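You operate a simulated robot arm through the tools that you are given. There is no shell and no other tool.

Carry out the task below with a simulated robot arm. There is one attempt and no reset: what you move stays moved.

Task
Stand the teal-capped jar, waisted and slim bottle in the teal rings and band two caps.
Fine: jar in the large ring with the large teal band, waisted in the middle, slim in the small one with the green band. Set down upright: jar, waisted bottle, slim bottle.

It is judged by the outcome, as a careful person would: the job done as asked, and still so three seconds after it is handed in. It fails if anything else is knocked over, pushed out of place, dropped, spilled or broken. A push-on lid holds only when it is set on centred and level and pressed home; a screw cap is set on level and turned clockwise until tight.

Robot
A 7-joint arm with a two-finger parallel gripper, fixed in place. Base frame: the origin is at the foot of the arm, x ahead of it, y to its left, z up. Units: cm, rad, N and s.
Its first joint turns from -2.304 to 2.304 rad. Payload 3.91 kg.
Tool frame: the origin (TCP) lies between the finger pads and is the grasp point; the fingertips stand 3 cm ahead of it; z points along the fingers, y is the line along which they close. Largest opening 11 cm; finger width 2, thickness 1; the body of the gripper, 4.8 by 11.2 cm, starts 5.5 cm behind the TCP.
Orientation is that of the tool frame in the base frame, as a unit quaternion [x, y, z, w]. With the fingers straight down and closing along the base's y, the tool's x points along the base's -x, its y along +y and its z along -z.

Tools
- The arm moves only by the tool send_rows. Its argument "commands" is a list of rows, each a list of 6 numbers: the shift along the tool's x, y, z in cm, then the turn, a rotation vector about the tool's x, y, z in degrees. In form: [[tx, ty, tz, rx, ry, rz], ...]. A call has 1 to 20 rows; each row is the pose to reach, as a shift and turn from the pose commanded when the call began, along the tool's axes at that moment. "claw" is the closure, from 0 (fully open) to 1 (shut), set as the call begins (left out, the last holds). Each row takes 0.2 s and may step no farther than 5 cm and 0.15 rad from the row before; otherwise, or with a gripper value out of range, the whole call is refused. A pose out of reach is approached as far as the arm can. The call stops where the force on the tool passes 40 N (or 10 N more than at its start, if that is more) or the arm is blocked; 0.2 s more then pass. The fingers move at their own pace (about 10.8 cm/s each) and stop on an object; they squeeze with about 29 N. The grip force told is the motor's: it shows also when the fingers shut on nothing. Time passes only in rows, and 0.2 s behind the last, so rows that repeat a pose let the fingers close. The reply holds the time, the measured pose of the TCP, the force on the tool along the base axes, the opening and the grip force, in the units named above and with some noise, with the torque about the TCP (base axes, N m) and any sound that the robot's microphone picked up.
- Cameras (640 x 400 px; columns grow to the right, rows downward): "scene" is fixed at [20.73, 64.7, 145.5]; the picture's right is [-1.00, 0.01, 0.00], its down [0.01, 0.82, -0.57] and it looks along [-0.01, -0.57, -0.82] (base axes); focal length 214 px, centre (320, 200). "wrist" rides on the gripper at [7.2, 1.7, -10.3] in the tool frame; the picture's right is [-0.23, 0.97, 0.00], its down [-0.76, -0.18, -0.62] and it looks along [-0.61, -0.14, 0.78] (tool axes); focal length 222 px, centre (320, 200). There is no depth. A picture from a camera that has moved, and an enlarged one, comes with that camera's place and axes in the base frame and with its lens. The place of the scene camera against the robot may be out by one fixed shift of up to 2.5 cm in any direction.
- camera(camera): a new picture of that camera. The clock stands still meanwhile.
- enlarge(camera, box): a new picture of the part [left, top, right, bottom] of that camera's present view, enlarged. The clock stands still meanwhile.
- hand_in(): hands the job in; it is judged then, once.

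Places have to be worked out from the pictures, the camera data and where the tool is seen. Open the gripper and draw the arm clear of the work before you hand the job in, unless the task says otherwise.

The tools are called by a JSON object that holds its "name" and its "arguments". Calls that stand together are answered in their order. send_rows: Moves the arm, as the interface text tells. Its arguments: {"type":"object","properties":{"commands":{"type":"array","items":{"type":"array","items":{"type":"number"}}},"claw":{"type":"number"}},"required":["commands"]} The other tools are called the same way: camera (camera) takes a picture; enlarge (camera, box) takes an enlarged picture of a part of a camera's view; hand_in () hands the job in.

At the start:

```text
t: 0.0
position: [58.91, 33.04, 122.17]
orientation: [0.0, 1.0, 0.0, -0.001]
wrist_force: [0.0, -0.3, 0.3]
ft_torque: [0.03, 0.0, 0.05]
finger_gap: 10.99
gripper_force: 0.1
```

scene: 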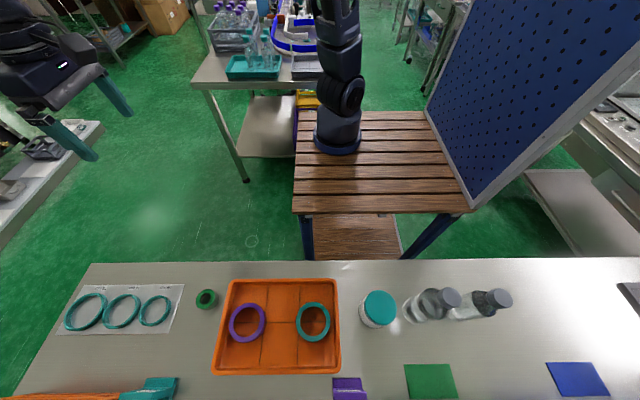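
wrist: 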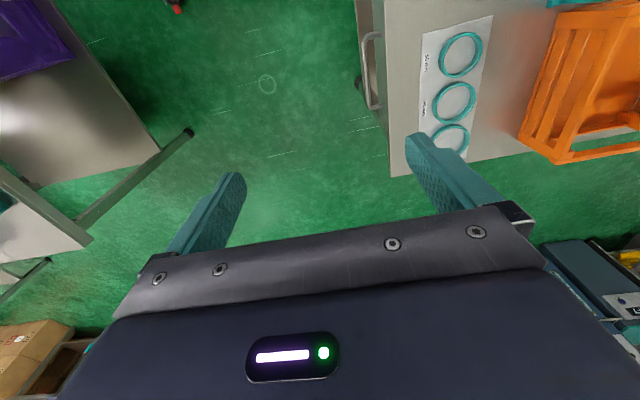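

I'll start by looking closely at the objects in the scene camera, before any motion.

{"name": "enlarge", "arguments": {"camera": "scene", "box": [50, 270, 210, 370]}}

{"name": "enlarge", "arguments": {"camera": "scene", "box": [190, 270, 350, 370]}}

{"name": "enlarge", "arguments": {"camera": "scene", "box": [350, 260, 510, 360]}}

{"name": "enlarge", "arguments": {"camera": "wrist", "box": [360, 0, 640, 175]}}

```text
4.00 times, centred on (130, 320) of scene
camera zoom: at [20.73, 64.7, 145.5], right [-1.0, 0.01, 0.0], down [0.01, 0.82, -0.57], along [-0.01, -0.57, -0.82], focal length 858 px, centre (1080, -280)
```

zoom: 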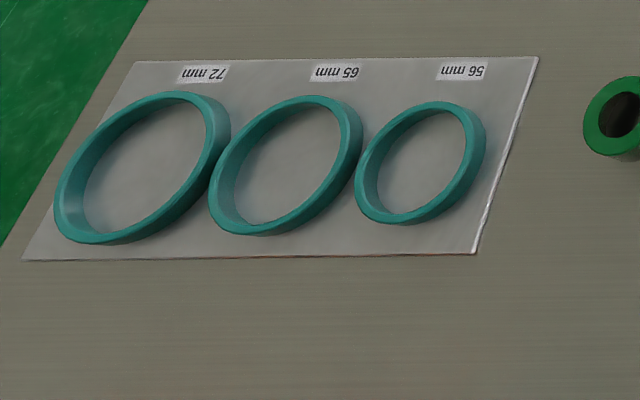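

```text
4.00 times, centred on (270, 320) of scene
camera zoom: at [20.73, 64.7, 145.5], right [-1.0, 0.01, 0.0], down [0.01, 0.82, -0.57], along [-0.01, -0.57, -0.82], focal length 858 px, centre (520, -280)
```

zoom: 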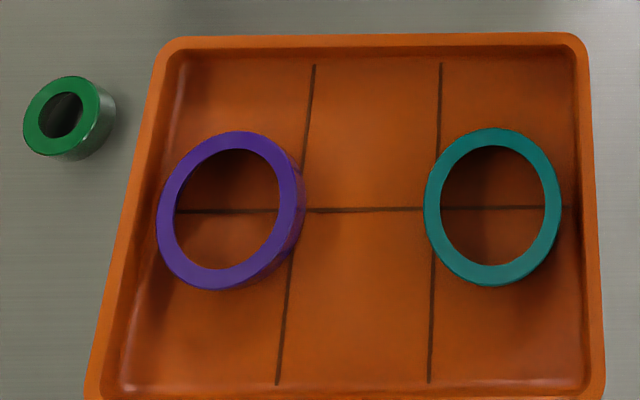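

```text
4.00 times, centred on (430, 310) of scene
camera zoom: at [20.73, 64.7, 145.5], right [-1.0, 0.01, 0.0], down [0.01, 0.82, -0.57], along [-0.01, -0.57, -0.82], focal length 858 px, centre (-120, -240)
```

zoom: 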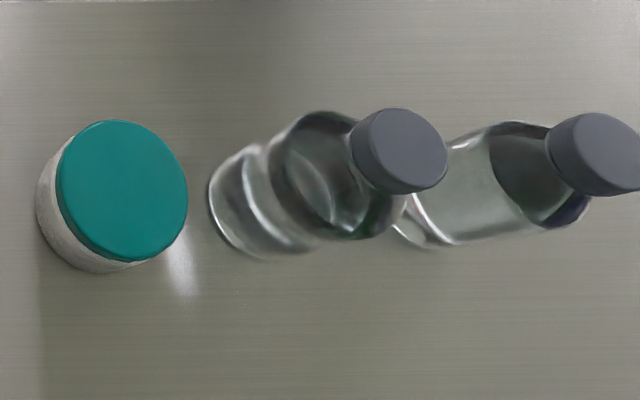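

```text
2.29 times, centred on (500, 88) of wrist
camera zoom: at [51.67, 34.67, 132.4], right [0.23, 0.97, 0.0], down [0.76, -0.18, 0.62], along [0.61, -0.14, -0.78], focal length 508 px, centre (-91, 457)
```

zoom: 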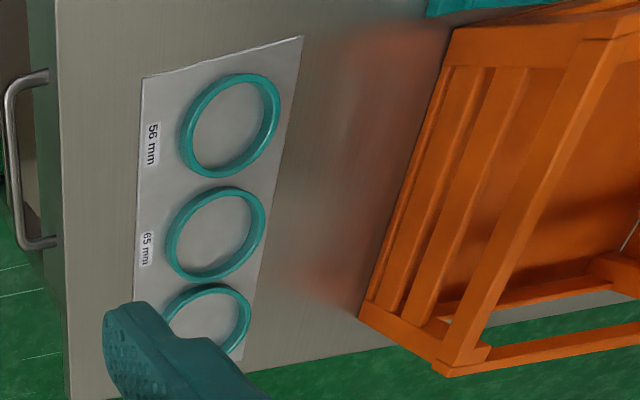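

The table surface comes out at about z≈88 cm from matching both cameras, and the 72/65/56 mm rings lie along x≈76/68/60 at y≈57. I'll move the wrist camera over the ring sheet at a safe height to locate them precisely.

{"name": "send_rows", "arguments": {"commands": [[1.3, 3.9, 1.4, 0, 0, 0], [2.6, 7.8, 2.8, 0, 0, 0], [3.9, 11.7, 4.2, 0, 0, 0], [5.2, 15.6, 5.6, 0, 0, 0], [6.5, 19.5, 7, 0, 0, 0], [7.8, 23.4, 8.4, 0, 0, 0], [9, 27, 10, 0, 0, 0], [9, 27, 10, 0, 0, 0]], "claw": 0}}

{"name": "camera", "arguments": {"camera": "wrist"}}

{"name": "camera", "arguments": {"camera": "scene"}}

```text
t: 1.8
position: [49.97, 60.03, 112.19]
orientation: [0.0, 1.0, 0.0, 0.001]
wrist_force: [0.2, -0.3, -0.7]
ft_torque: [0.02, 0.03, 0.0]
finger_gap: 11.02
gripper_force: 0.0
```

```text
taken
camera wrist: at [42.62, 61.7, 122.5], right [0.23, 0.97, 0.0], down [0.76, -0.18, 0.62], along [0.61, -0.14, -0.78], focal length 222 px, centre (320, 200)
```

wrist: 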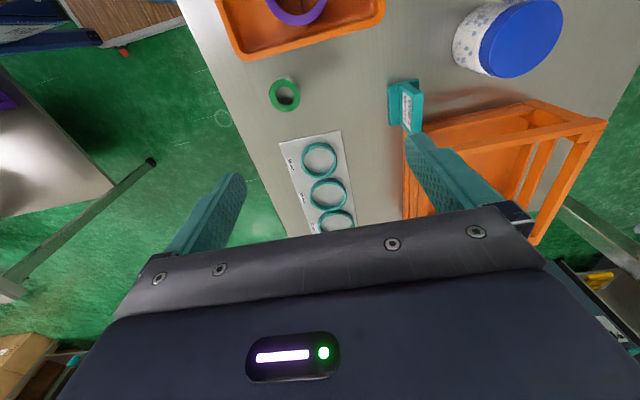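

```text
taken
```

scene: 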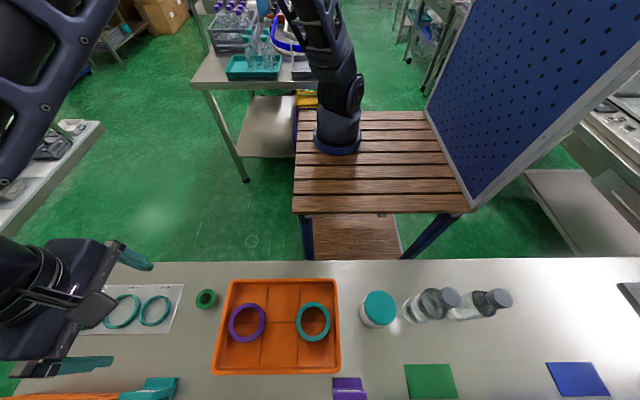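

The TCP projects where the fingers are seen in the scene picture, so the camera data are good. Now I'll zoom the wrist view on the green band and rings, and enlarge the scene tightly on bands and caps to judge their sizes.

{"name": "enlarge", "arguments": {"camera": "wrist", "box": [240, 60, 400, 240]}}

{"name": "enlarge", "arguments": {"camera": "scene", "box": [355, 280, 405, 335]}}

{"name": "enlarge", "arguments": {"camera": "scene", "box": [395, 275, 520, 335]}}

{"name": "enlarge", "arguments": {"camera": "scene", "box": [190, 285, 222, 315]}}

```text
2.22 times, centred on (320, 150) of wrist
camera zoom: at [42.62, 61.7, 122.5], right [0.23, 0.97, 0.0], down [0.76, -0.18, 0.62], along [0.61, -0.14, -0.78], focal length 494 px, centre (320, 311)
```

zoom: 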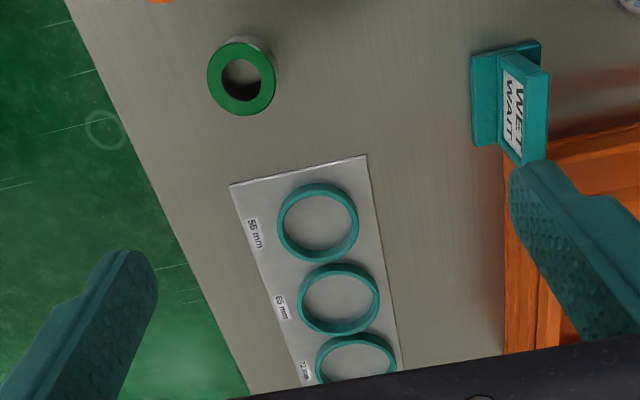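

```text
7.27 times, centred on (380, 308) of scene
camera zoom: at [20.73, 64.7, 145.5], right [-1.0, 0.01, 0.0], down [0.01, 0.82, -0.57], along [-0.01, -0.57, -0.82], focal length 1560 px, centre (-116, -582)
```

zoom: 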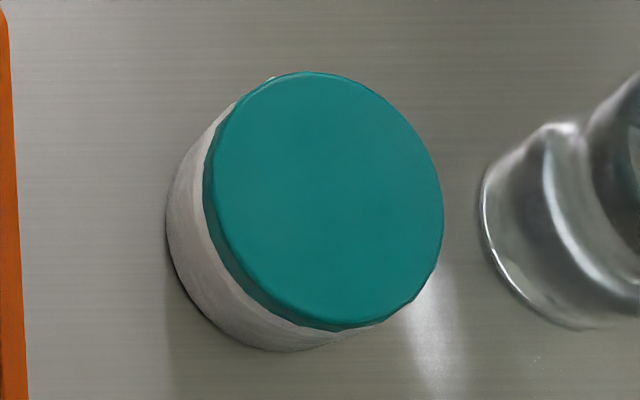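

```text
5.12 times, centred on (458, 305) of scene
camera zoom: at [20.73, 64.7, 145.5], right [-1.0, 0.01, 0.0], down [0.01, 0.82, -0.57], along [-0.01, -0.57, -0.82], focal length 1098 px, centre (-384, -338)
```

zoom: 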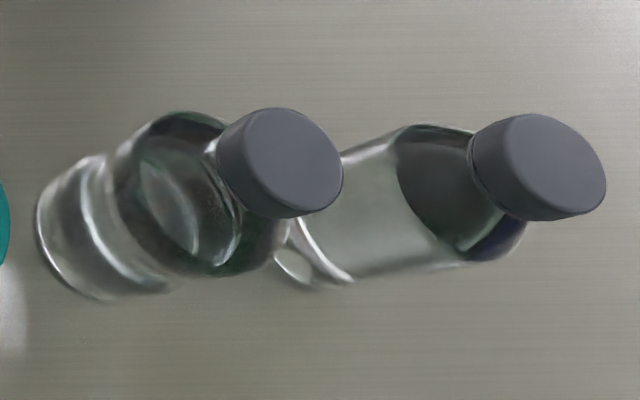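

```text
13.33 times, centred on (206, 300) of scene
camera zoom: at [20.73, 64.7, 145.5], right [-1.0, 0.01, 0.0], down [0.01, 0.82, -0.57], along [-0.01, -0.57, -0.82], focal length 2860 px, centre (1840, -1133)
```

zoom: 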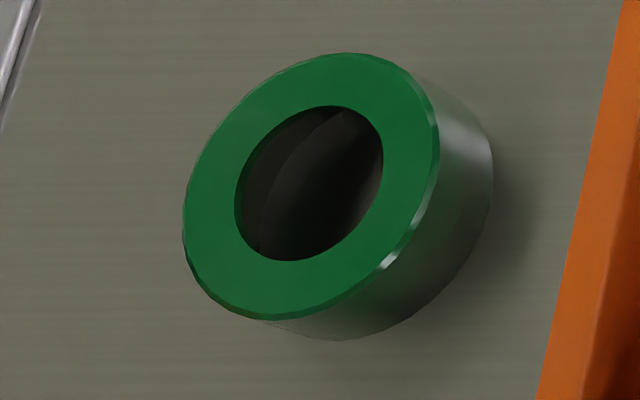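

The bands look like lipped rings: the green one has about a 2.6 cm hole in its top face with a wider skirt below, which suits a cap of about 3.6 cm. I'll move high along the bench at z≈120, above everything, to view the jar and bottles from the wrist camera.

{"name": "send_rows", "arguments": {"commands": [[2, 0, -4, 0, 0, 0], [6, 0, -8, 0, 0, 0], [10.5, -0.2, -8, 0, 0, 0], [15, -0.4, -8, 0, 0, 0], [19.5, -0.6, -8, 0, 0, 0], [24, -0.8, -8, 0, 0, 0], [28.5, -1, -8, 0, 0, 0], [33, -1.2, -8, 0, 0, 0], [37.5, -1.4, -8, 0, 0, 0], [42, -1.6, -8, 0, 0, 0], [46.5, -1.8, -8, 0, 0, 0], [51, -2, -8, 0, 0, 0], [55, -2, -8, 0, 0, 0], [58.5, -2, -8, 0, 0, 0], [61, -2, -8, 0, 0, 0], [62, -2, -8, 0, 0, 0], [62, -2, -8, 0, 0, 0]]}}

{"name": "camera", "arguments": {"camera": "wrist"}}

{"name": "camera", "arguments": {"camera": "scene"}}

```text
refused: row 2 steps farther than a row can; nothing moved
```

```text
taken
camera wrist: at [42.62, 61.7, 122.5], right [0.23, 0.97, 0.0], down [0.76, -0.18, 0.62], along [0.61, -0.14, -0.78], focal length 222 px, centre (320, 200)
```

wrist: 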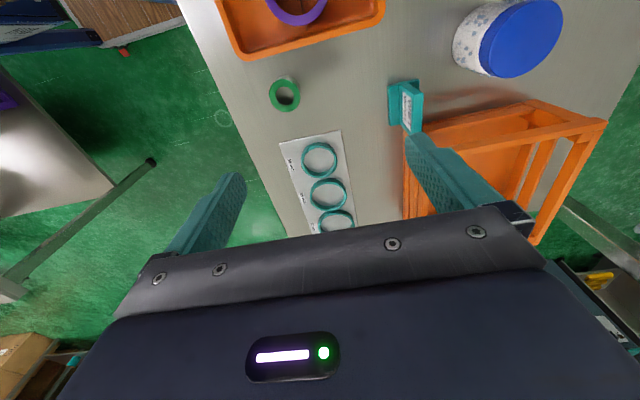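

```text
taken
```

scene: 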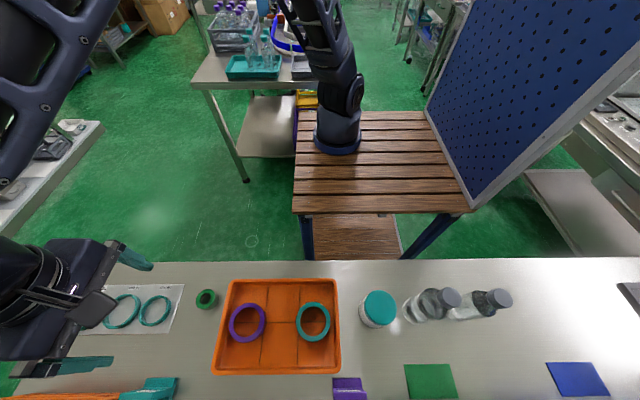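

The second row stepped slightly over 5 cm, so nothing moved. I'm resending the same path with smaller steps at the start.

{"name": "send_rows", "arguments": {"commands": [[2, 0, -4, 0, 0, 0], [5, 0, -8, 0, 0, 0], [9.5, -0.2, -8, 0, 0, 0], [14, -0.4, -8, 0, 0, 0], [18.5, -0.6, -8, 0, 0, 0], [23, -0.8, -8, 0, 0, 0], [27.5, -1, -8, 0, 0, 0], [32, -1.2, -8, 0, 0, 0], [36.5, -1.4, -8, 0, 0, 0], [41, -1.6, -8, 0, 0, 0], [45.5, -1.8, -8, 0, 0, 0], [50, -2, -8, 0, 0, 0], [54, -2, -8, 0, 0, 0], [57.5, -2, -8, 0, 0, 0], [60.5, -2, -8, 0, 0, 0], [62, -2, -8, 0, 0, 0], [62, -2, -8, 0, 0, 0]]}}

{"name": "camera", "arguments": {"camera": "wrist"}}

{"name": "camera", "arguments": {"camera": "scene"}}

```text
t: 5.4
position: [-12.14, 58.05, 120.13]
orientation: [0.0, 1.0, 0.0, 0.0]
wrist_force: [-0.6, 0.3, 0.8]
ft_torque: [0.03, -0.02, 0.01]
finger_gap: 11.02
gripper_force: 0.1
```

```text
taken
camera wrist: at [-19.3, 59.73, 130.34], right [0.23, 0.97, 0.0], down [0.76, -0.18, 0.62], along [0.61, -0.14, -0.78], focal length 222 px, centre (320, 200)
```

wrist: 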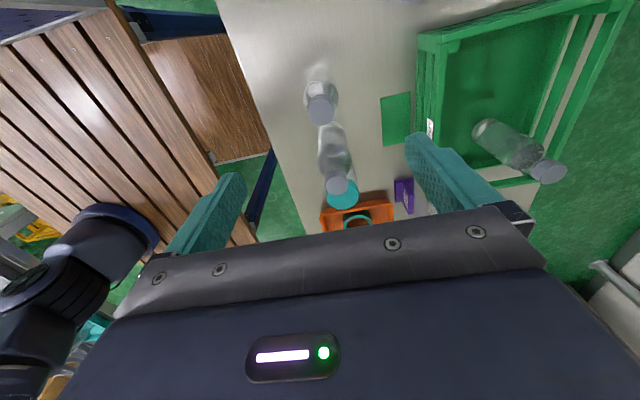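

```text
taken
```

scene: 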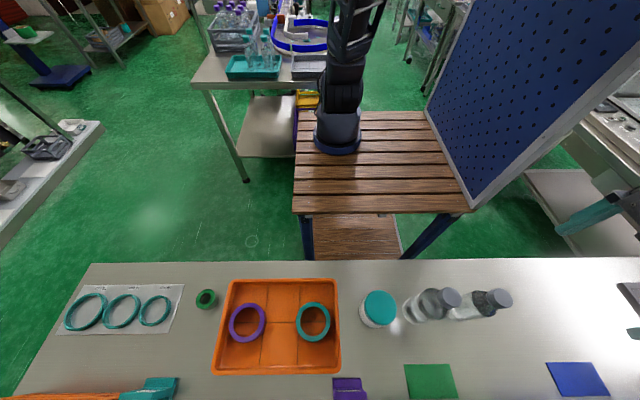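

The arm reached the place and all three vessels are in the wrist view. I'll enlarge it to measure where their caps and bases are.

{"name": "enlarge", "arguments": {"camera": "wrist", "box": [280, 70, 380, 150]}}

{"name": "enlarge", "arguments": {"camera": "wrist", "box": [290, 110, 410, 230]}}

```text
5.00 times, centred on (330, 110) of wrist
camera zoom: at [-19.3, 59.73, 130.34], right [0.23, 0.97, 0.0], down [0.76, -0.18, 0.62], along [0.61, -0.14, -0.78], focal length 1111 px, centre (270, 650)
```

zoom: 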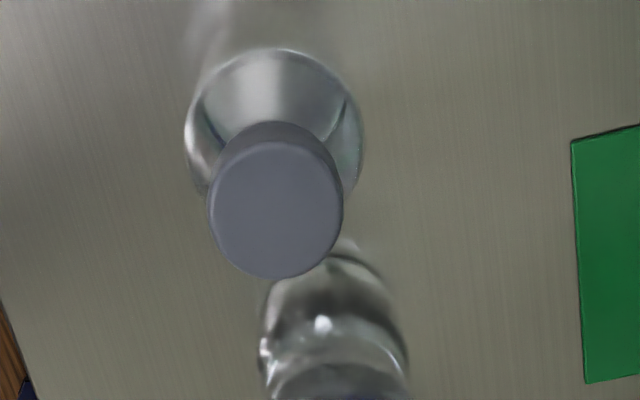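

```text
3.33 times, centred on (350, 170) of wrist
camera zoom: at [-19.3, 59.73, 130.34], right [0.23, 0.97, 0.0], down [0.76, -0.18, 0.62], along [0.61, -0.14, -0.78], focal length 740 px, centre (220, 300)
```

zoom: 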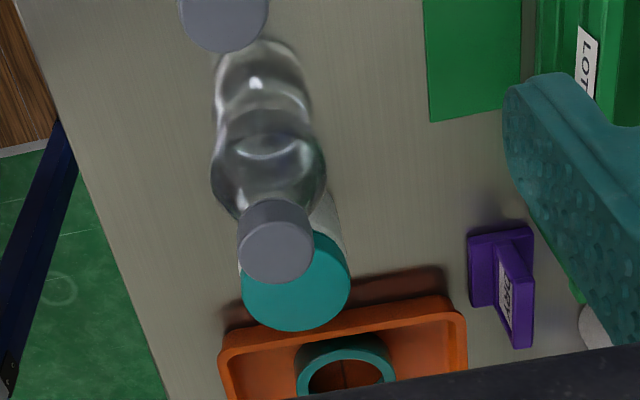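

From two wrist views of the ring sheet the table top is at z≈85.7, so the scene camera frame is off by about 2 cm. I'll take a second, lower wrist view from the −x side of the bottles to triangulate their positions and heights.

{"name": "send_rows", "arguments": {"commands": [[3, 0, 2, 0, 0, 0], [6, 0, 5, 0, 0, 0], [9, 0, 8, 0, 0, 0], [11, 0, 11, 0, 0, 0], [12, 0, 14, 0, 0, 0], [12, 0, 14, 0, 0, 0]]}}

{"name": "enlarge", "arguments": {"camera": "wrist", "box": [260, 40, 420, 140]}}

{"name": "camera", "arguments": {"camera": "wrist"}}

```text
t: 6.8
position: [-24.12, 57.95, 106.06]
orientation: [0.0, 1.0, 0.001, 0.0]
wrist_force: [0.8, 0.3, 0.6]
ft_torque: [0.0, 0.0, 0.05]
finger_gap: 10.98
gripper_force: 0.0
```

```text
4.00 times, centred on (340, 90) of wrist
camera zoom: at [-31.29, 59.51, 116.44], right [0.23, 0.97, 0.0], down [0.76, -0.18, 0.62], along [0.61, -0.14, -0.78], focal length 888 px, centre (240, 640)
```

zoom: 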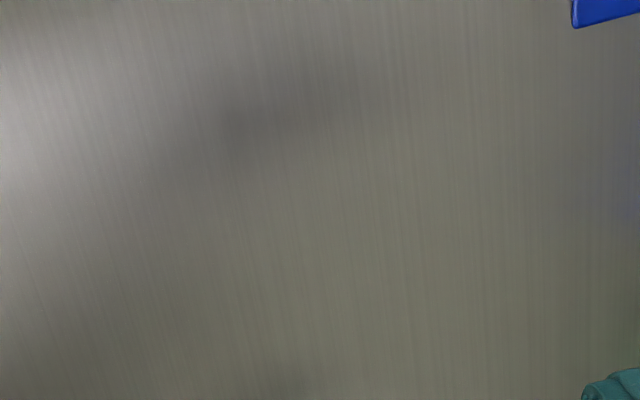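

```text
taken
camera wrist: at [-31.29, 59.51, 116.44], right [0.23, 0.97, 0.0], down [0.76, -0.18, 0.62], along [0.61, -0.14, -0.78], focal length 222 px, centre (320, 200)
```

wrist: 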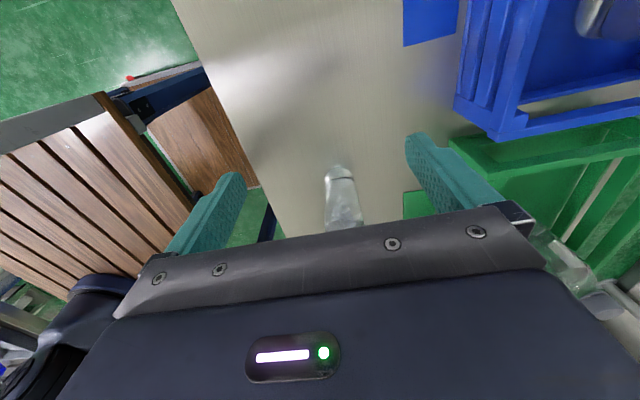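

The slim bottle's base and body are visible here, with the palm hiding its cap. I'll enlarge that part.

{"name": "enlarge", "arguments": {"camera": "wrist", "box": [300, 155, 380, 235]}}

```text
5.00 times, centred on (340, 195) of wrist
camera zoom: at [-31.29, 59.51, 116.44], right [0.23, 0.97, 0.0], down [0.76, -0.18, 0.62], along [0.61, -0.14, -0.78], focal length 1111 px, centre (220, 225)
```

zoom: 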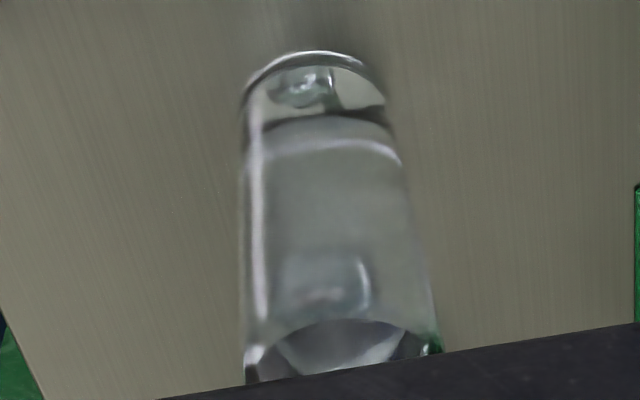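

The slim bottle's body is about 4.8 cm across with its axis near (−11.3, 58.0). I'll rise straight up to see all the caps from this x, giving parallax against the earlier view.

{"name": "send_rows", "arguments": {"commands": [[0, 0, -4, 0, 0, 0], [0, 0, -8, 0, 0, 0], [0, 0, -12, 0, 0, 0], [0, 0, -16, 0, 0, 0], [0, 0, -16, 0, 0, 0]]}}

{"name": "enlarge", "arguments": {"camera": "wrist", "box": [290, 140, 390, 220]}}

{"name": "camera", "arguments": {"camera": "wrist"}}

```text
t: 8.0
position: [-23.99, 58.13, 122.03]
orientation: [0.0, 1.0, -0.001, 0.0]
wrist_force: [-0.3, 0.6, -0.4]
ft_torque: [0.0, -0.01, 0.01]
finger_gap: 11.0
gripper_force: 0.0
```

```text
5.00 times, centred on (340, 180) of wrist
camera zoom: at [-31.3, 59.73, 132.4], right [0.23, 0.97, 0.0], down [0.76, -0.18, 0.62], along [0.61, -0.14, -0.78], focal length 1111 px, centre (220, 300)
```

zoom: 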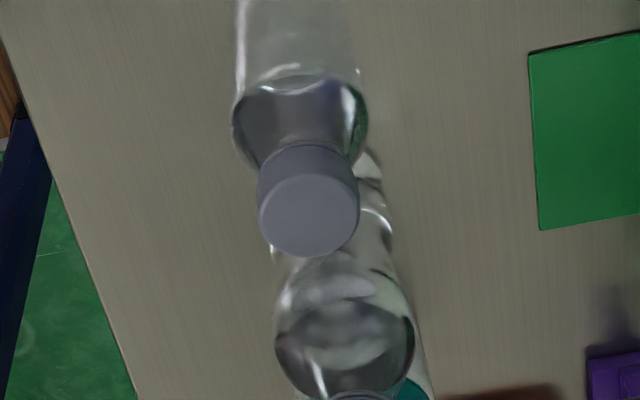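

```text
taken
camera wrist: at [-31.3, 59.73, 132.4], right [0.23, 0.97, 0.0], down [0.76, -0.18, 0.62], along [0.61, -0.14, -0.78], focal length 222 px, centre (320, 200)
```

wrist: 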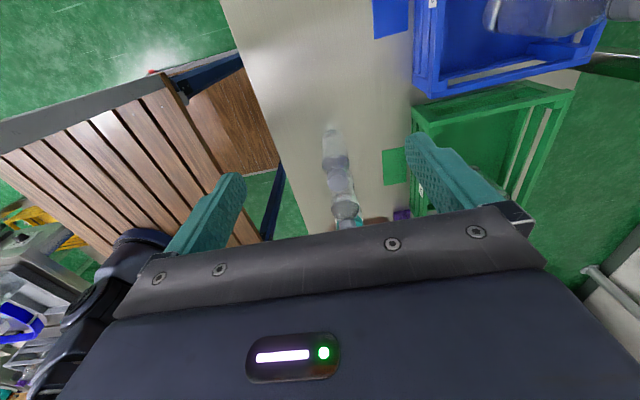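

Triangulated: slim axis ≈(−11.1, 57.9) with its top at z≈102.7, waisted ≈(−0.6, 57.9) top ≈103.3, jar ≈(9.1, 58) top ≈94. I'll go above the jar, turning the tool 50° so the camera side stays clear of the waisted bottle, then check the alignment.

{"name": "send_rows", "arguments": {"commands": [[-4.7, 0, 0, 0, 0, -7.2], [-9.4, 0, 0, 0, 0, -14.4], [-14.1, 0, 0, 0, 0, -21.6], [-18.8, 0, 0, 0, 0, -28.8], [-23.5, 0, 0, 0, 0, -36], [-28.2, 0, 0, 0, 0, -43.2], [-32.0, 0, 2, 0, 0, -50], [-33.1, 0, 6, 0, 0, -50], [-33.1, 0, 10, 0, 0, -50], [-33.1, 0, 10, 0, 0, -50]]}}

{"name": "camera", "arguments": {"camera": "wrist"}}

{"name": "camera", "arguments": {"camera": "scene"}}

```text
t: 10.2
position: [8.97, 58.12, 112.09]
orientation: [-0.422, 0.907, 0.0, 0.0]
wrist_force: [-0.3, 0.0, 0.4]
ft_torque: [-0.02, -0.01, -0.03]
finger_gap: 11.0
gripper_force: 0.0
```

```text
taken
camera wrist: at [2.99, 53.61, 122.33], right [-0.6, 0.8, 0.0], down [0.63, 0.47, 0.62], along [0.5, 0.37, -0.78], focal length 222 px, centre (320, 200)
```

wrist: 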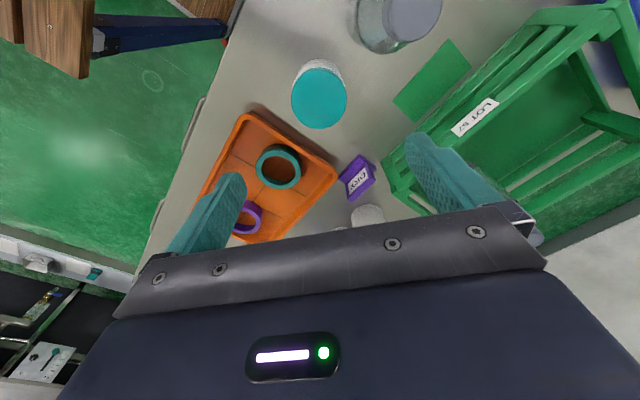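

```text
taken
```

scene: 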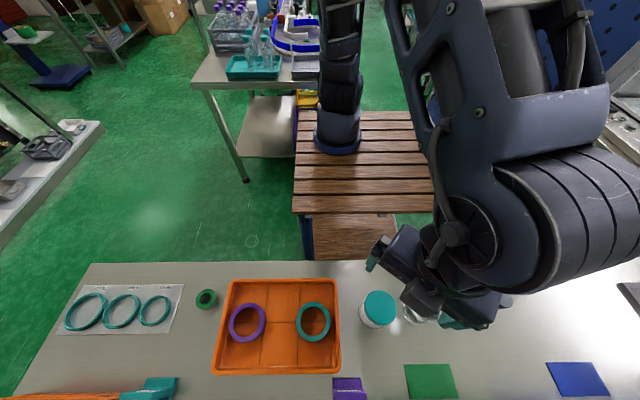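

The jar cap appears almost exactly where the tool axis should meet it. I'll enlarge to measure the remaining offset.

{"name": "enlarge", "arguments": {"camera": "wrist", "box": [270, 50, 370, 140]}}

{"name": "enlarge", "arguments": {"camera": "wrist", "box": [200, 100, 380, 250]}}

```text
4.44 times, centred on (320, 95) of wrist
camera zoom: at [2.99, 53.61, 122.33], right [-0.6, 0.8, 0.0], down [0.63, 0.47, 0.62], along [0.5, 0.37, -0.78], focal length 987 px, centre (320, 667)
```

zoom: 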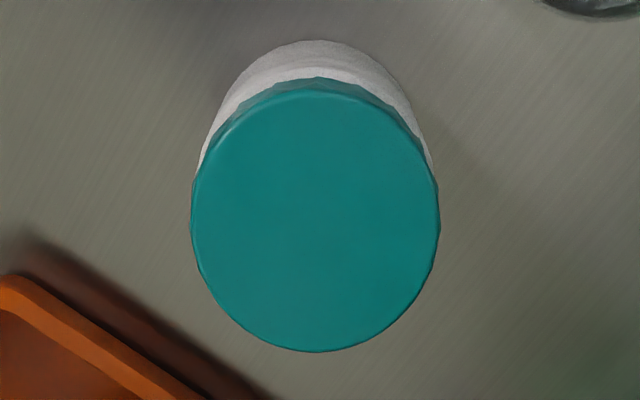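

```text
2.67 times, centred on (290, 175) of wrist
camera zoom: at [2.99, 53.61, 122.33], right [-0.6, 0.8, 0.0], down [0.63, 0.47, 0.62], along [0.5, 0.37, -0.78], focal length 592 px, centre (400, 267)
```

zoom: 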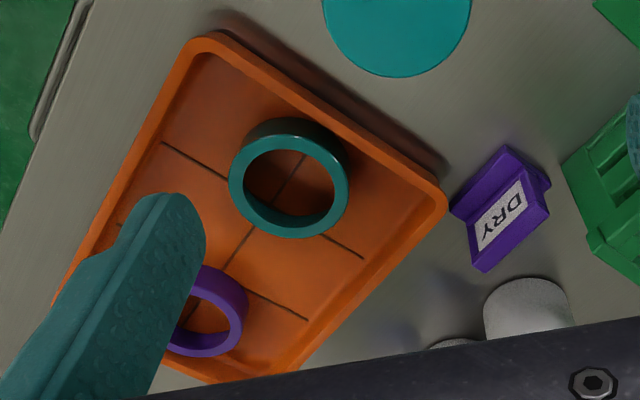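

The jar cap measures about 6.7 cm across, with its centre only ~0.2 cm off the tool axis. I'll narrow the fingers to about 9.5 cm and lower to just above the cap, correcting that offset, then re-check.

{"name": "send_rows", "arguments": {"commands": [[0.2, -0.05, 3, 0, 0, 0], [0.2, -0.05, 6, 0, 0, 0], [0.2, -0.05, 9, 0, 0, 0], [0.2, -0.05, 12, 0, 0, 0], [0.2, -0.05, 13, 0, 0, 0], [0.2, -0.05, 13, 0, 0, 0]], "claw": 0.136}}

{"name": "camera", "arguments": {"camera": "wrist"}}

{"name": "camera", "arguments": {"camera": "scene"}}

```text
t: 11.6
position: [8.8, 57.81, 98.91]
orientation: [-0.422, 0.907, 0.001, 0.0]
wrist_force: [-0.7, 0.5, -1.1]
ft_torque: [0.03, -0.02, -0.02]
finger_gap: 9.5
gripper_force: 0.1
```

```text
taken
camera wrist: at [2.86, 53.34, 109.22], right [-0.6, 0.8, 0.0], down [0.63, 0.47, 0.62], along [0.5, 0.37, -0.78], focal length 222 px, centre (320, 200)
```

wrist: 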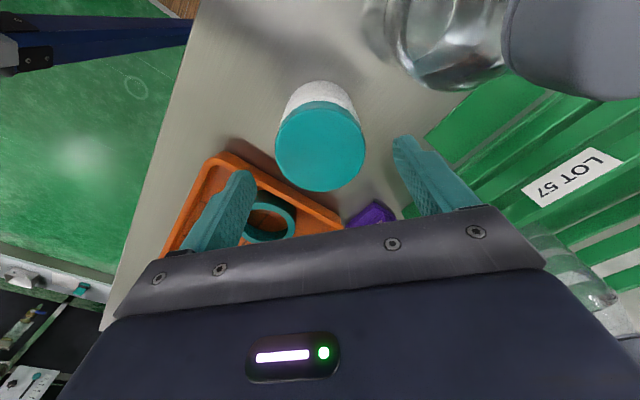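

```text
taken
```

scene: 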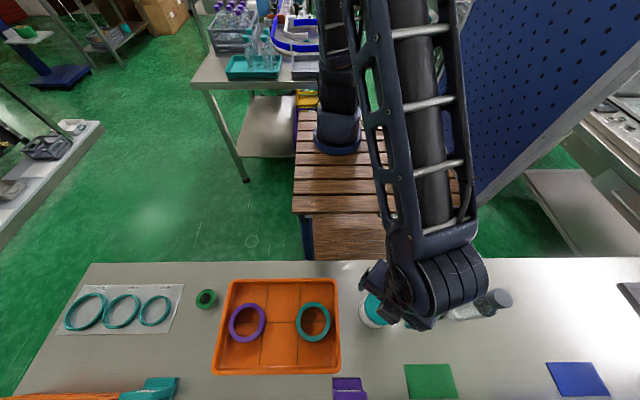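

The jar is centred between the fingers, with its top at z≈93.6. I'll lower until the fingertips are about 2.7 cm above the table, leaving them clear of the ring later, and then close.

{"name": "send_rows", "arguments": {"commands": [[0, 0, 2, 0, 0, 0], [0, 0, 4, 0, 0, 0], [0, 0, 6, 0, 0, 0], [0, 0, 7.5, 0, 0, 0], [0, 0, 7.5, 0, 0, 0]]}}

{"name": "camera", "arguments": {"camera": "wrist"}}

```text
t: 12.8
position: [8.9, 57.76, 91.76]
orientation: [-0.423, 0.906, 0.0, 0.0]
wrist_force: [-0.4, -0.4, 0.4]
ft_torque: [-0.02, 0.01, 0.02]
finger_gap: 9.49
gripper_force: 0.0
```

```text
taken
camera wrist: at [2.87, 53.33, 101.96], right [-0.6, 0.8, 0.0], down [0.63, 0.47, 0.62], along [0.5, 0.37, -0.78], focal length 222 px, centre (320, 200)
```

wrist: 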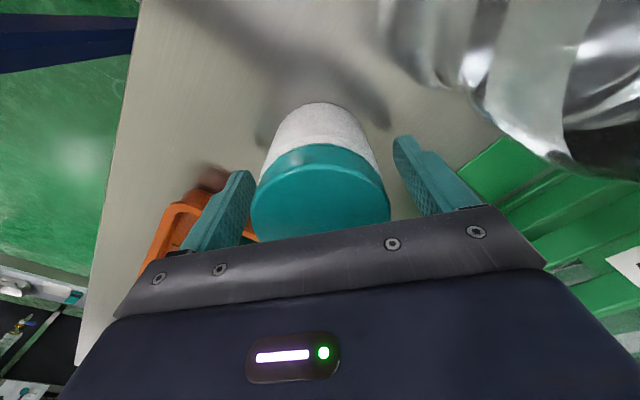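

The jar stands between the pads with clearance on both sides. Closing the fingers now.

{"name": "send_rows", "arguments": {"commands": [[0, 0, 0, 0, 0, 0], [0, 0, 0, 0, 0, 0], [0, 0, 0, 0, 0, 0], [0, 0, 0, 0, 0, 0]], "claw": 1}}

{"name": "camera", "arguments": {"camera": "wrist"}}

```text
t: 13.8
position: [8.83, 57.84, 91.69]
orientation: [-0.422, 0.906, 0.0, 0.0]
wrist_force: [-1.1, 0.0, -0.6]
ft_torque: [-0.03, -0.01, -0.01]
finger_gap: 6.9
gripper_force: 28.9
```

```text
taken
camera wrist: at [2.87, 53.33, 101.97], right [-0.6, 0.8, 0.0], down [0.63, 0.47, 0.62], along [0.5, 0.37, -0.78], focal length 222 px, centre (320, 200)
```

wrist: 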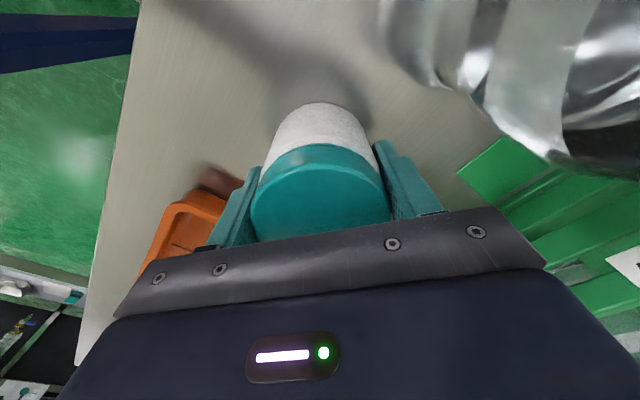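

The grip reads 6.9 cm at 29 N, so the jar is held. I'll lift it straight up about 13 cm.

{"name": "send_rows", "arguments": {"commands": [[0, 0, -1, 0, 0, 0], [0, 0, -3, 0, 0, 0], [0, 0, -6, 0, 0, 0], [0, 0, -9.5, 0, 0, 0], [0, 0, -13, 0, 0, 0], [0, 0, -13, 0, 0, 0]]}}

{"name": "camera", "arguments": {"camera": "wrist"}}

```text
t: 15.2
position: [8.8, 57.7, 104.91]
orientation: [-0.423, 0.906, 0.0, 0.0]
wrist_force: [0.2, 1.0, -2.2]
ft_torque: [-0.06, -0.02, -0.03]
finger_gap: 6.93
gripper_force: 28.9
```

```text
taken
camera wrist: at [2.88, 53.22, 115.12], right [-0.6, 0.8, 0.0], down [0.63, 0.47, 0.62], along [0.5, 0.37, -0.78], focal length 222 px, centre (320, 200)
```

wrist: 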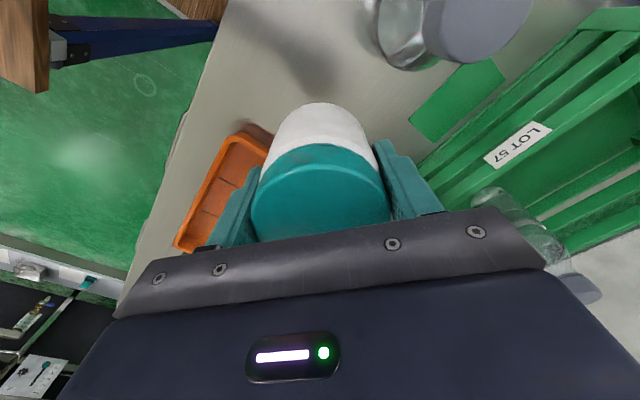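

The jar is lifted cleanly with about 2 N of weight on the wrist. I'll carry it along the bench to a spot beside the large ring, turning the tool back, so the rings can be measured past the jar.

{"name": "send_rows", "arguments": {"commands": [[-1.0, -1.6, 0, 0, 0, 1.5], [-2.9, -4.7, 0, 0, 0, 4.2], [-5, -8.15, 0, 0, 0, 7.3], [-7.1, -11.6, 0, 0, 0, 10.3], [-9.2, -15, 0, 0, 0, 13.3], [-11.3, -18.4, 0, 0, 0, 16.4], [-13.4, -21.8, 0, 0, 0, 19.4], [-15.5, -25.3, 0, 0, 0, 22.5], [-17.6, -28.7, 0, 0, 0, 25.5], [-19.7, -32.1, 0, 0, 0, 28.6], [-21.8, -35.5, 0, 0, 0, 31.6], [-23.9, -38.9, 0, 0, 0, 34.6], [-26, -42.4, 0, 0, 0, 37.7], [-28.1, -45.8, 0, 0, 0, 40.7], [-30.2, -49.2, 0, 0, 0, 43.8], [-32.2, -52.5, 0, 0, 0, 46.7], [-33.8, -55, 0, 0, 0, 49], [-34.48, -56.18, 0, 0, 0, 50], [-34.48, -56.18, 0, 0, 0, 50]]}}

{"name": "camera", "arguments": {"camera": "wrist"}}

{"name": "camera", "arguments": {"camera": "scene"}}

```text
t: 19.2
position: [74.38, 48.24, 104.43]
orientation: [0.0, 1.0, 0.001, 0.001]
wrist_force: [-0.6, 0.2, -2.8]
ft_torque: [-0.05, 0.01, 0.03]
finger_gap: 6.94
gripper_force: 29.0
```

```text
taken
camera wrist: at [67.05, 49.85, 114.83], right [0.23, 0.97, 0.0], down [0.76, -0.18, 0.62], along [0.61, -0.14, -0.78], focal length 222 px, centre (320, 200)
```

wrist: 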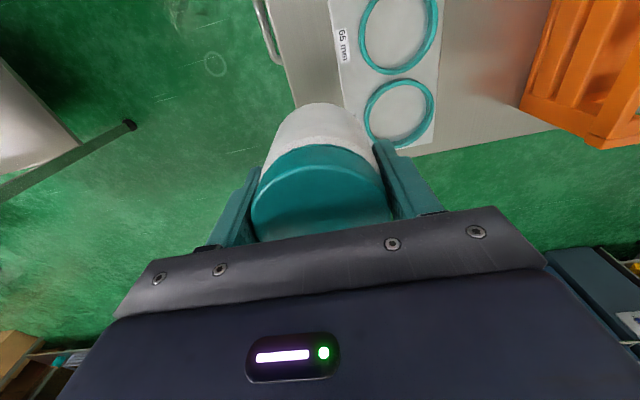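

```text
taken
```

scene: 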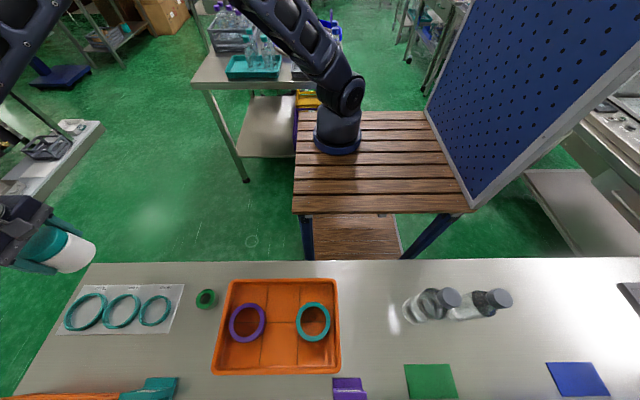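

The large ring is visible just right of the held jar. I'll enlarge to measure its centre.

{"name": "enlarge", "arguments": {"camera": "wrist", "box": [340, 60, 460, 160]}}

{"name": "enlarge", "arguments": {"camera": "wrist", "box": [330, 0, 450, 80]}}

```text
4.00 times, centred on (400, 110) of wrist
camera zoom: at [67.05, 49.85, 114.83], right [0.23, 0.97, 0.0], down [0.76, -0.18, 0.62], along [0.61, -0.14, -0.78], focal length 888 px, centre (0, 560)
```

zoom: 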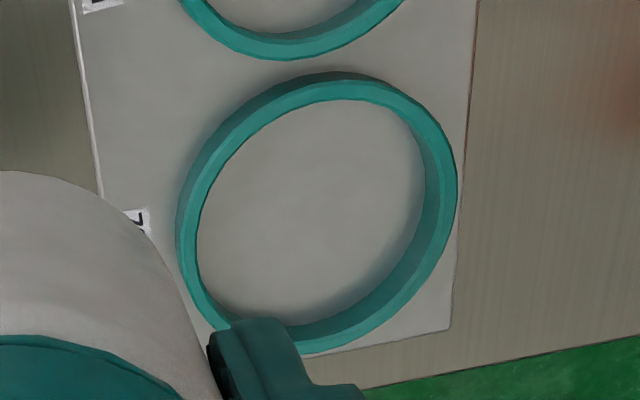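

```text
5.00 times, centred on (390, 40) of wrist
camera zoom: at [67.05, 49.85, 114.83], right [0.23, 0.97, 0.0], down [0.76, -0.18, 0.62], along [0.61, -0.14, -0.78], focal length 1111 px, centre (-30, 1000)
```

zoom: 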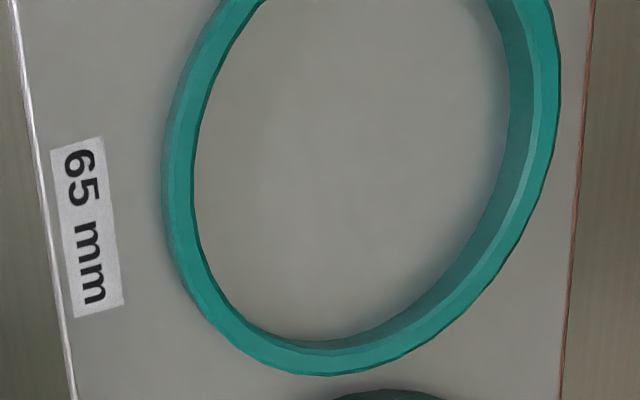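

Fitting the large ring's rim gives its centre at ≈(78.2, 57.2), and the middle ring at ≈(69.5, 57.2). Now I'll enlarge the held jar to check for any offset between it and the tool axis.

{"name": "enlarge", "arguments": {"camera": "wrist", "box": [230, 90, 410, 250]}}

```text
2.50 times, centred on (320, 170) of wrist
camera zoom: at [67.05, 49.85, 114.83], right [0.23, 0.97, 0.0], down [0.76, -0.18, 0.62], along [0.61, -0.14, -0.78], focal length 555 px, centre (320, 275)
```

zoom: 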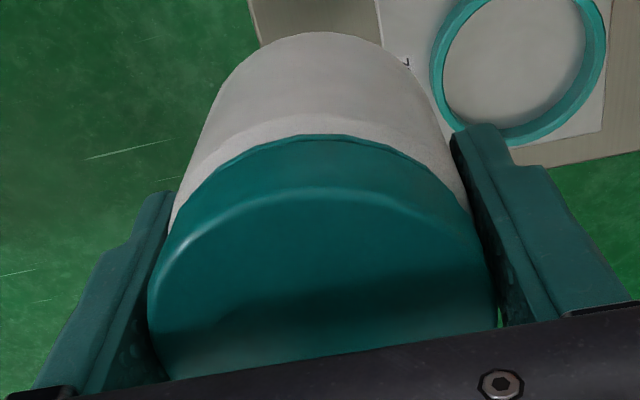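

The jar sits within about 0.1–0.2 cm of the tool axis. I'll move above the large ring and lower until the jar's base is roughly 2 cm above the rim, so I can compare jar and rim directly in the wrist view.

{"name": "send_rows", "arguments": {"commands": [[-1.3, 3, 0, 0, 0, 0], [-2.6, 6, 0, 0, 0, 0], [-3.85, 9.1, 0, 0, 0, 0], [-3.85, 9.1, 3, 0, 0, 0], [-3.85, 9.1, 6, 0, 0, 0], [-3.85, 9.1, 8.5, 0, 0, 0], [-3.85, 9.1, 9.5, 0, 0, 0], [-3.85, 9.1, 9.5, 0, 0, 0]]}}

{"name": "camera", "arguments": {"camera": "wrist"}}

{"name": "enlarge", "arguments": {"camera": "wrist", "box": [240, 50, 400, 150]}}

{"name": "camera", "arguments": {"camera": "scene"}}

```text
t: 21.0
position: [77.94, 57.3, 94.97]
orientation: [-0.001, 1.0, -0.001, 0.0]
wrist_force: [0.3, 1.2, -2.5]
ft_torque: [0.01, -0.01, 0.03]
finger_gap: 6.9
gripper_force: 28.7
```

```text
taken
camera wrist: at [70.72, 58.87, 105.28], right [0.23, 0.97, 0.0], down [0.76, -0.18, 0.62], along [0.61, -0.14, -0.78], focal length 222 px, centre (320, 200)
```

wrist: 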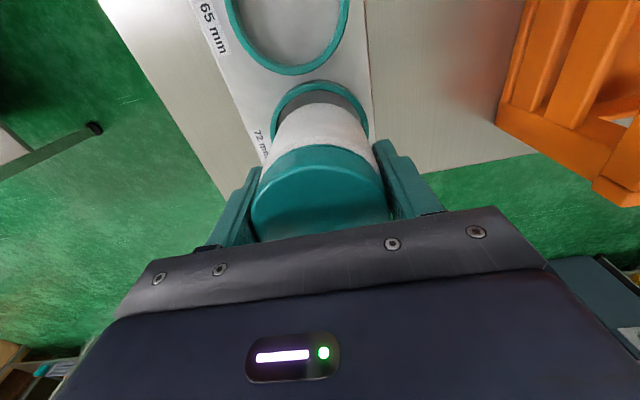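

```text
4.00 times, centred on (320, 100) of wrist
camera zoom: at [70.72, 58.87, 105.28], right [0.23, 0.97, 0.0], down [0.76, -0.18, 0.62], along [0.61, -0.14, -0.78], focal length 888 px, centre (320, 600)
```

zoom: 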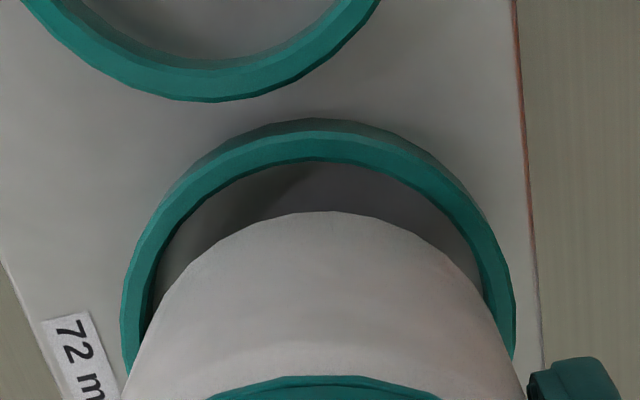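

```text
taken
```

scene: 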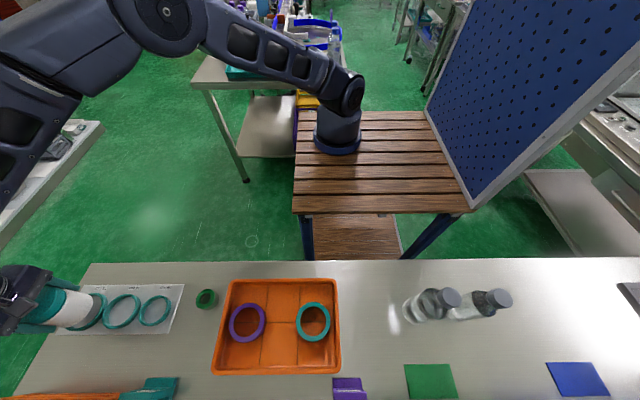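

The jar's base hangs inside the ring's outline, slightly to one side. I'll zoom tighter to measure the left/right and near gaps.

{"name": "enlarge", "arguments": {"camera": "wrist", "box": [265, 70, 325, 140]}}

{"name": "enlarge", "arguments": {"camera": "wrist", "box": [315, 70, 375, 140]}}

```text
5.71 times, centred on (295, 105) of wrist
camera zoom: at [70.72, 58.87, 105.28], right [0.23, 0.97, 0.0], down [0.76, -0.18, 0.62], along [0.61, -0.14, -0.78], focal length 1269 px, centre (463, 743)
```

zoom: 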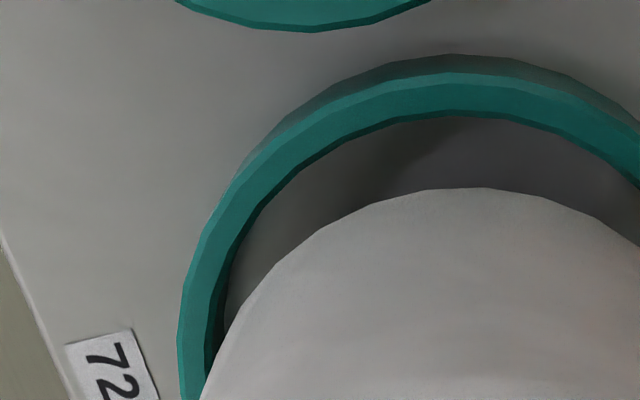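

```text
5.71 times, centred on (345, 105) of wrist
camera zoom: at [70.72, 58.87, 105.28], right [0.23, 0.97, 0.0], down [0.76, -0.18, 0.62], along [0.61, -0.14, -0.78], focal length 1269 px, centre (177, 743)
```

zoom: 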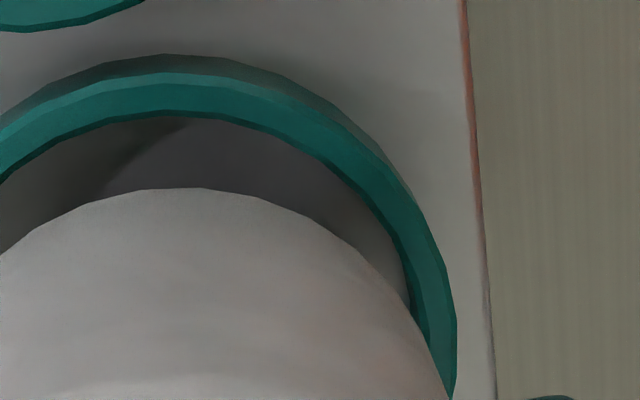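

Comparing the gaps, the jar sits about 0.16 cm too far from the camera side and 0.09 cm to the right of the ring centre. I'll correct that and lower another 1.5 cm, to just above the rim, for a final check.

{"name": "send_rows", "arguments": {"commands": [[0.17, -0.05, 0.4, 0, 0, 0], [0.17, -0.05, 0.9, 0, 0, 0], [0.17, -0.05, 1.4, 0, 0, 0], [0.17, -0.05, 1.4, 0, 0, 0]]}}

{"name": "enlarge", "arguments": {"camera": "wrist", "box": [265, 70, 325, 140]}}

{"name": "enlarge", "arguments": {"camera": "wrist", "box": [315, 70, 375, 140]}}

{"name": "enlarge", "arguments": {"camera": "scene", "box": [0, 250, 160, 350]}}

```text
t: 22.0
position: [77.79, 57.2, 93.69]
orientation: [0.0, 1.0, 0.0, 0.0]
wrist_force: [0.6, 0.6, -2.9]
ft_torque: [0.01, 0.0, 0.02]
finger_gap: 6.87
gripper_force: 29.1
```

```text
5.71 times, centred on (295, 105) of wrist
camera zoom: at [70.53, 58.83, 103.94], right [0.23, 0.97, 0.0], down [0.76, -0.18, 0.62], along [0.61, -0.14, -0.78], focal length 1269 px, centre (463, 743)
```

zoom: 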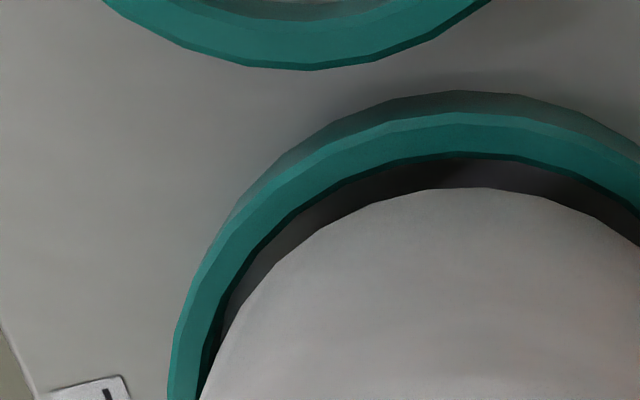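

```text
5.71 times, centred on (345, 105) of wrist
camera zoom: at [70.53, 58.83, 103.94], right [0.23, 0.97, 0.0], down [0.76, -0.18, 0.62], along [0.61, -0.14, -0.78], focal length 1269 px, centre (177, 743)
```

zoom: 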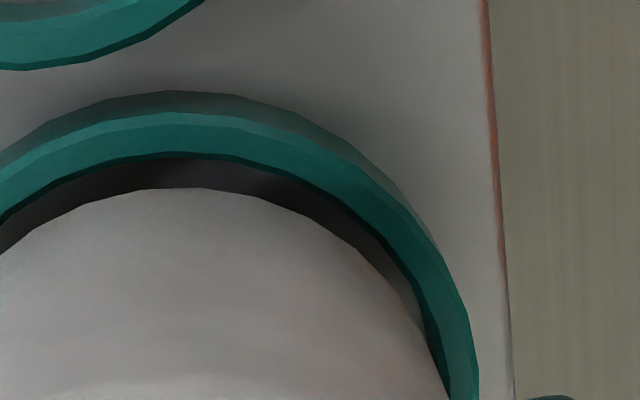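

```text
4.00 times, centred on (80, 300) of scene
camera zoom: at [20.73, 64.7, 145.5], right [-1.0, 0.01, 0.0], down [0.01, 0.82, -0.57], along [-0.01, -0.57, -0.82], focal length 858 px, centre (1280, -200)
```

zoom: 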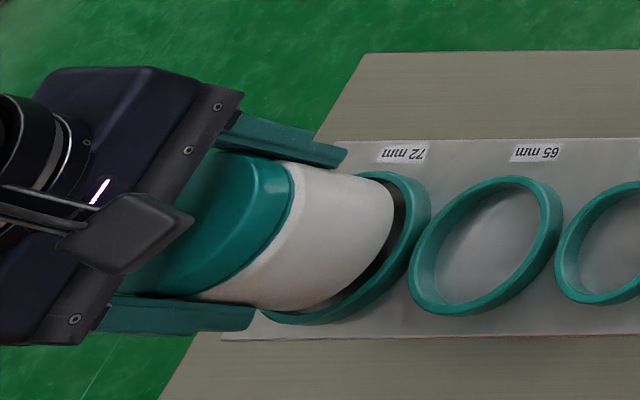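

Jar and ring are now concentric within ~0.03 cm. I'll lower 1 cm so the base enters the rim, watching the force.

{"name": "send_rows", "arguments": {"commands": [[0, 0, 0.3, 0, 0, 0], [0, 0, 0.6, 0, 0, 0], [0, 0, 0.8, 0, 0, 0], [0, 0, 1.0, 0, 0, 0], [0, 0, 1.0, 0, 0, 0]]}}

{"name": "enlarge", "arguments": {"camera": "wrist", "box": [255, 70, 385, 150]}}

{"name": "enlarge", "arguments": {"camera": "scene", "box": [0, 250, 160, 350]}}

```text
t: 23.2
position: [77.75, 57.39, 92.62]
orientation: [-0.001, 1.0, 0.0, 0.0]
wrist_force: [-0.4, -0.6, -3.2]
ft_torque: [-0.03, 0.03, 0.02]
finger_gap: 6.9
gripper_force: 28.8
```

```text
4.92 times, centred on (320, 110) of wrist
camera zoom: at [70.53, 58.89, 102.98], right [0.23, 0.97, 0.0], down [0.76, -0.18, 0.62], along [0.61, -0.14, -0.78], focal length 1094 px, centre (320, 643)
```

zoom: 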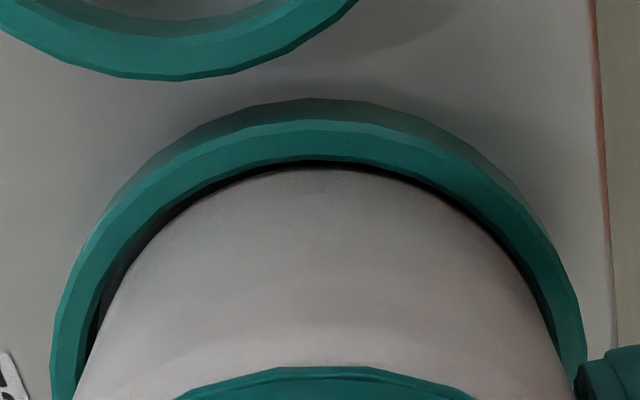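

```text
4.00 times, centred on (80, 300) of scene
camera zoom: at [20.73, 64.7, 145.5], right [-1.0, 0.01, 0.0], down [0.01, 0.82, -0.57], along [-0.01, -0.57, -0.82], focal length 858 px, centre (1280, -200)
```

zoom: 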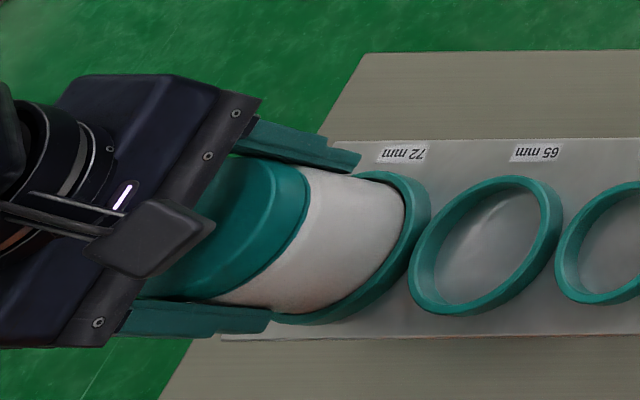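

No contact force yet and the base is just inside the rim. I'll keep lowering slowly toward the sheet with a tiny sideways correction.

{"name": "send_rows", "arguments": {"commands": [[0, -0.05, 0.2, 0, 0, 0], [0, -0.05, 0.4, 0, 0, 0], [0, -0.05, 0.6, 0, 0, 0], [0, -0.05, 0.7, 0, 0, 0], [0, -0.05, 0.7, 0, 0, 0]]}}

```text
t: 24.4
position: [77.83, 57.13, 92.12]
orientation: [0.0, 1.0, 0.0, 0.0]
wrist_force: [-1.8, -2.0, 10.0]
ft_torque: [-0.37, 0.24, 0.0]
finger_gap: 6.92
gripper_force: 29.0
```

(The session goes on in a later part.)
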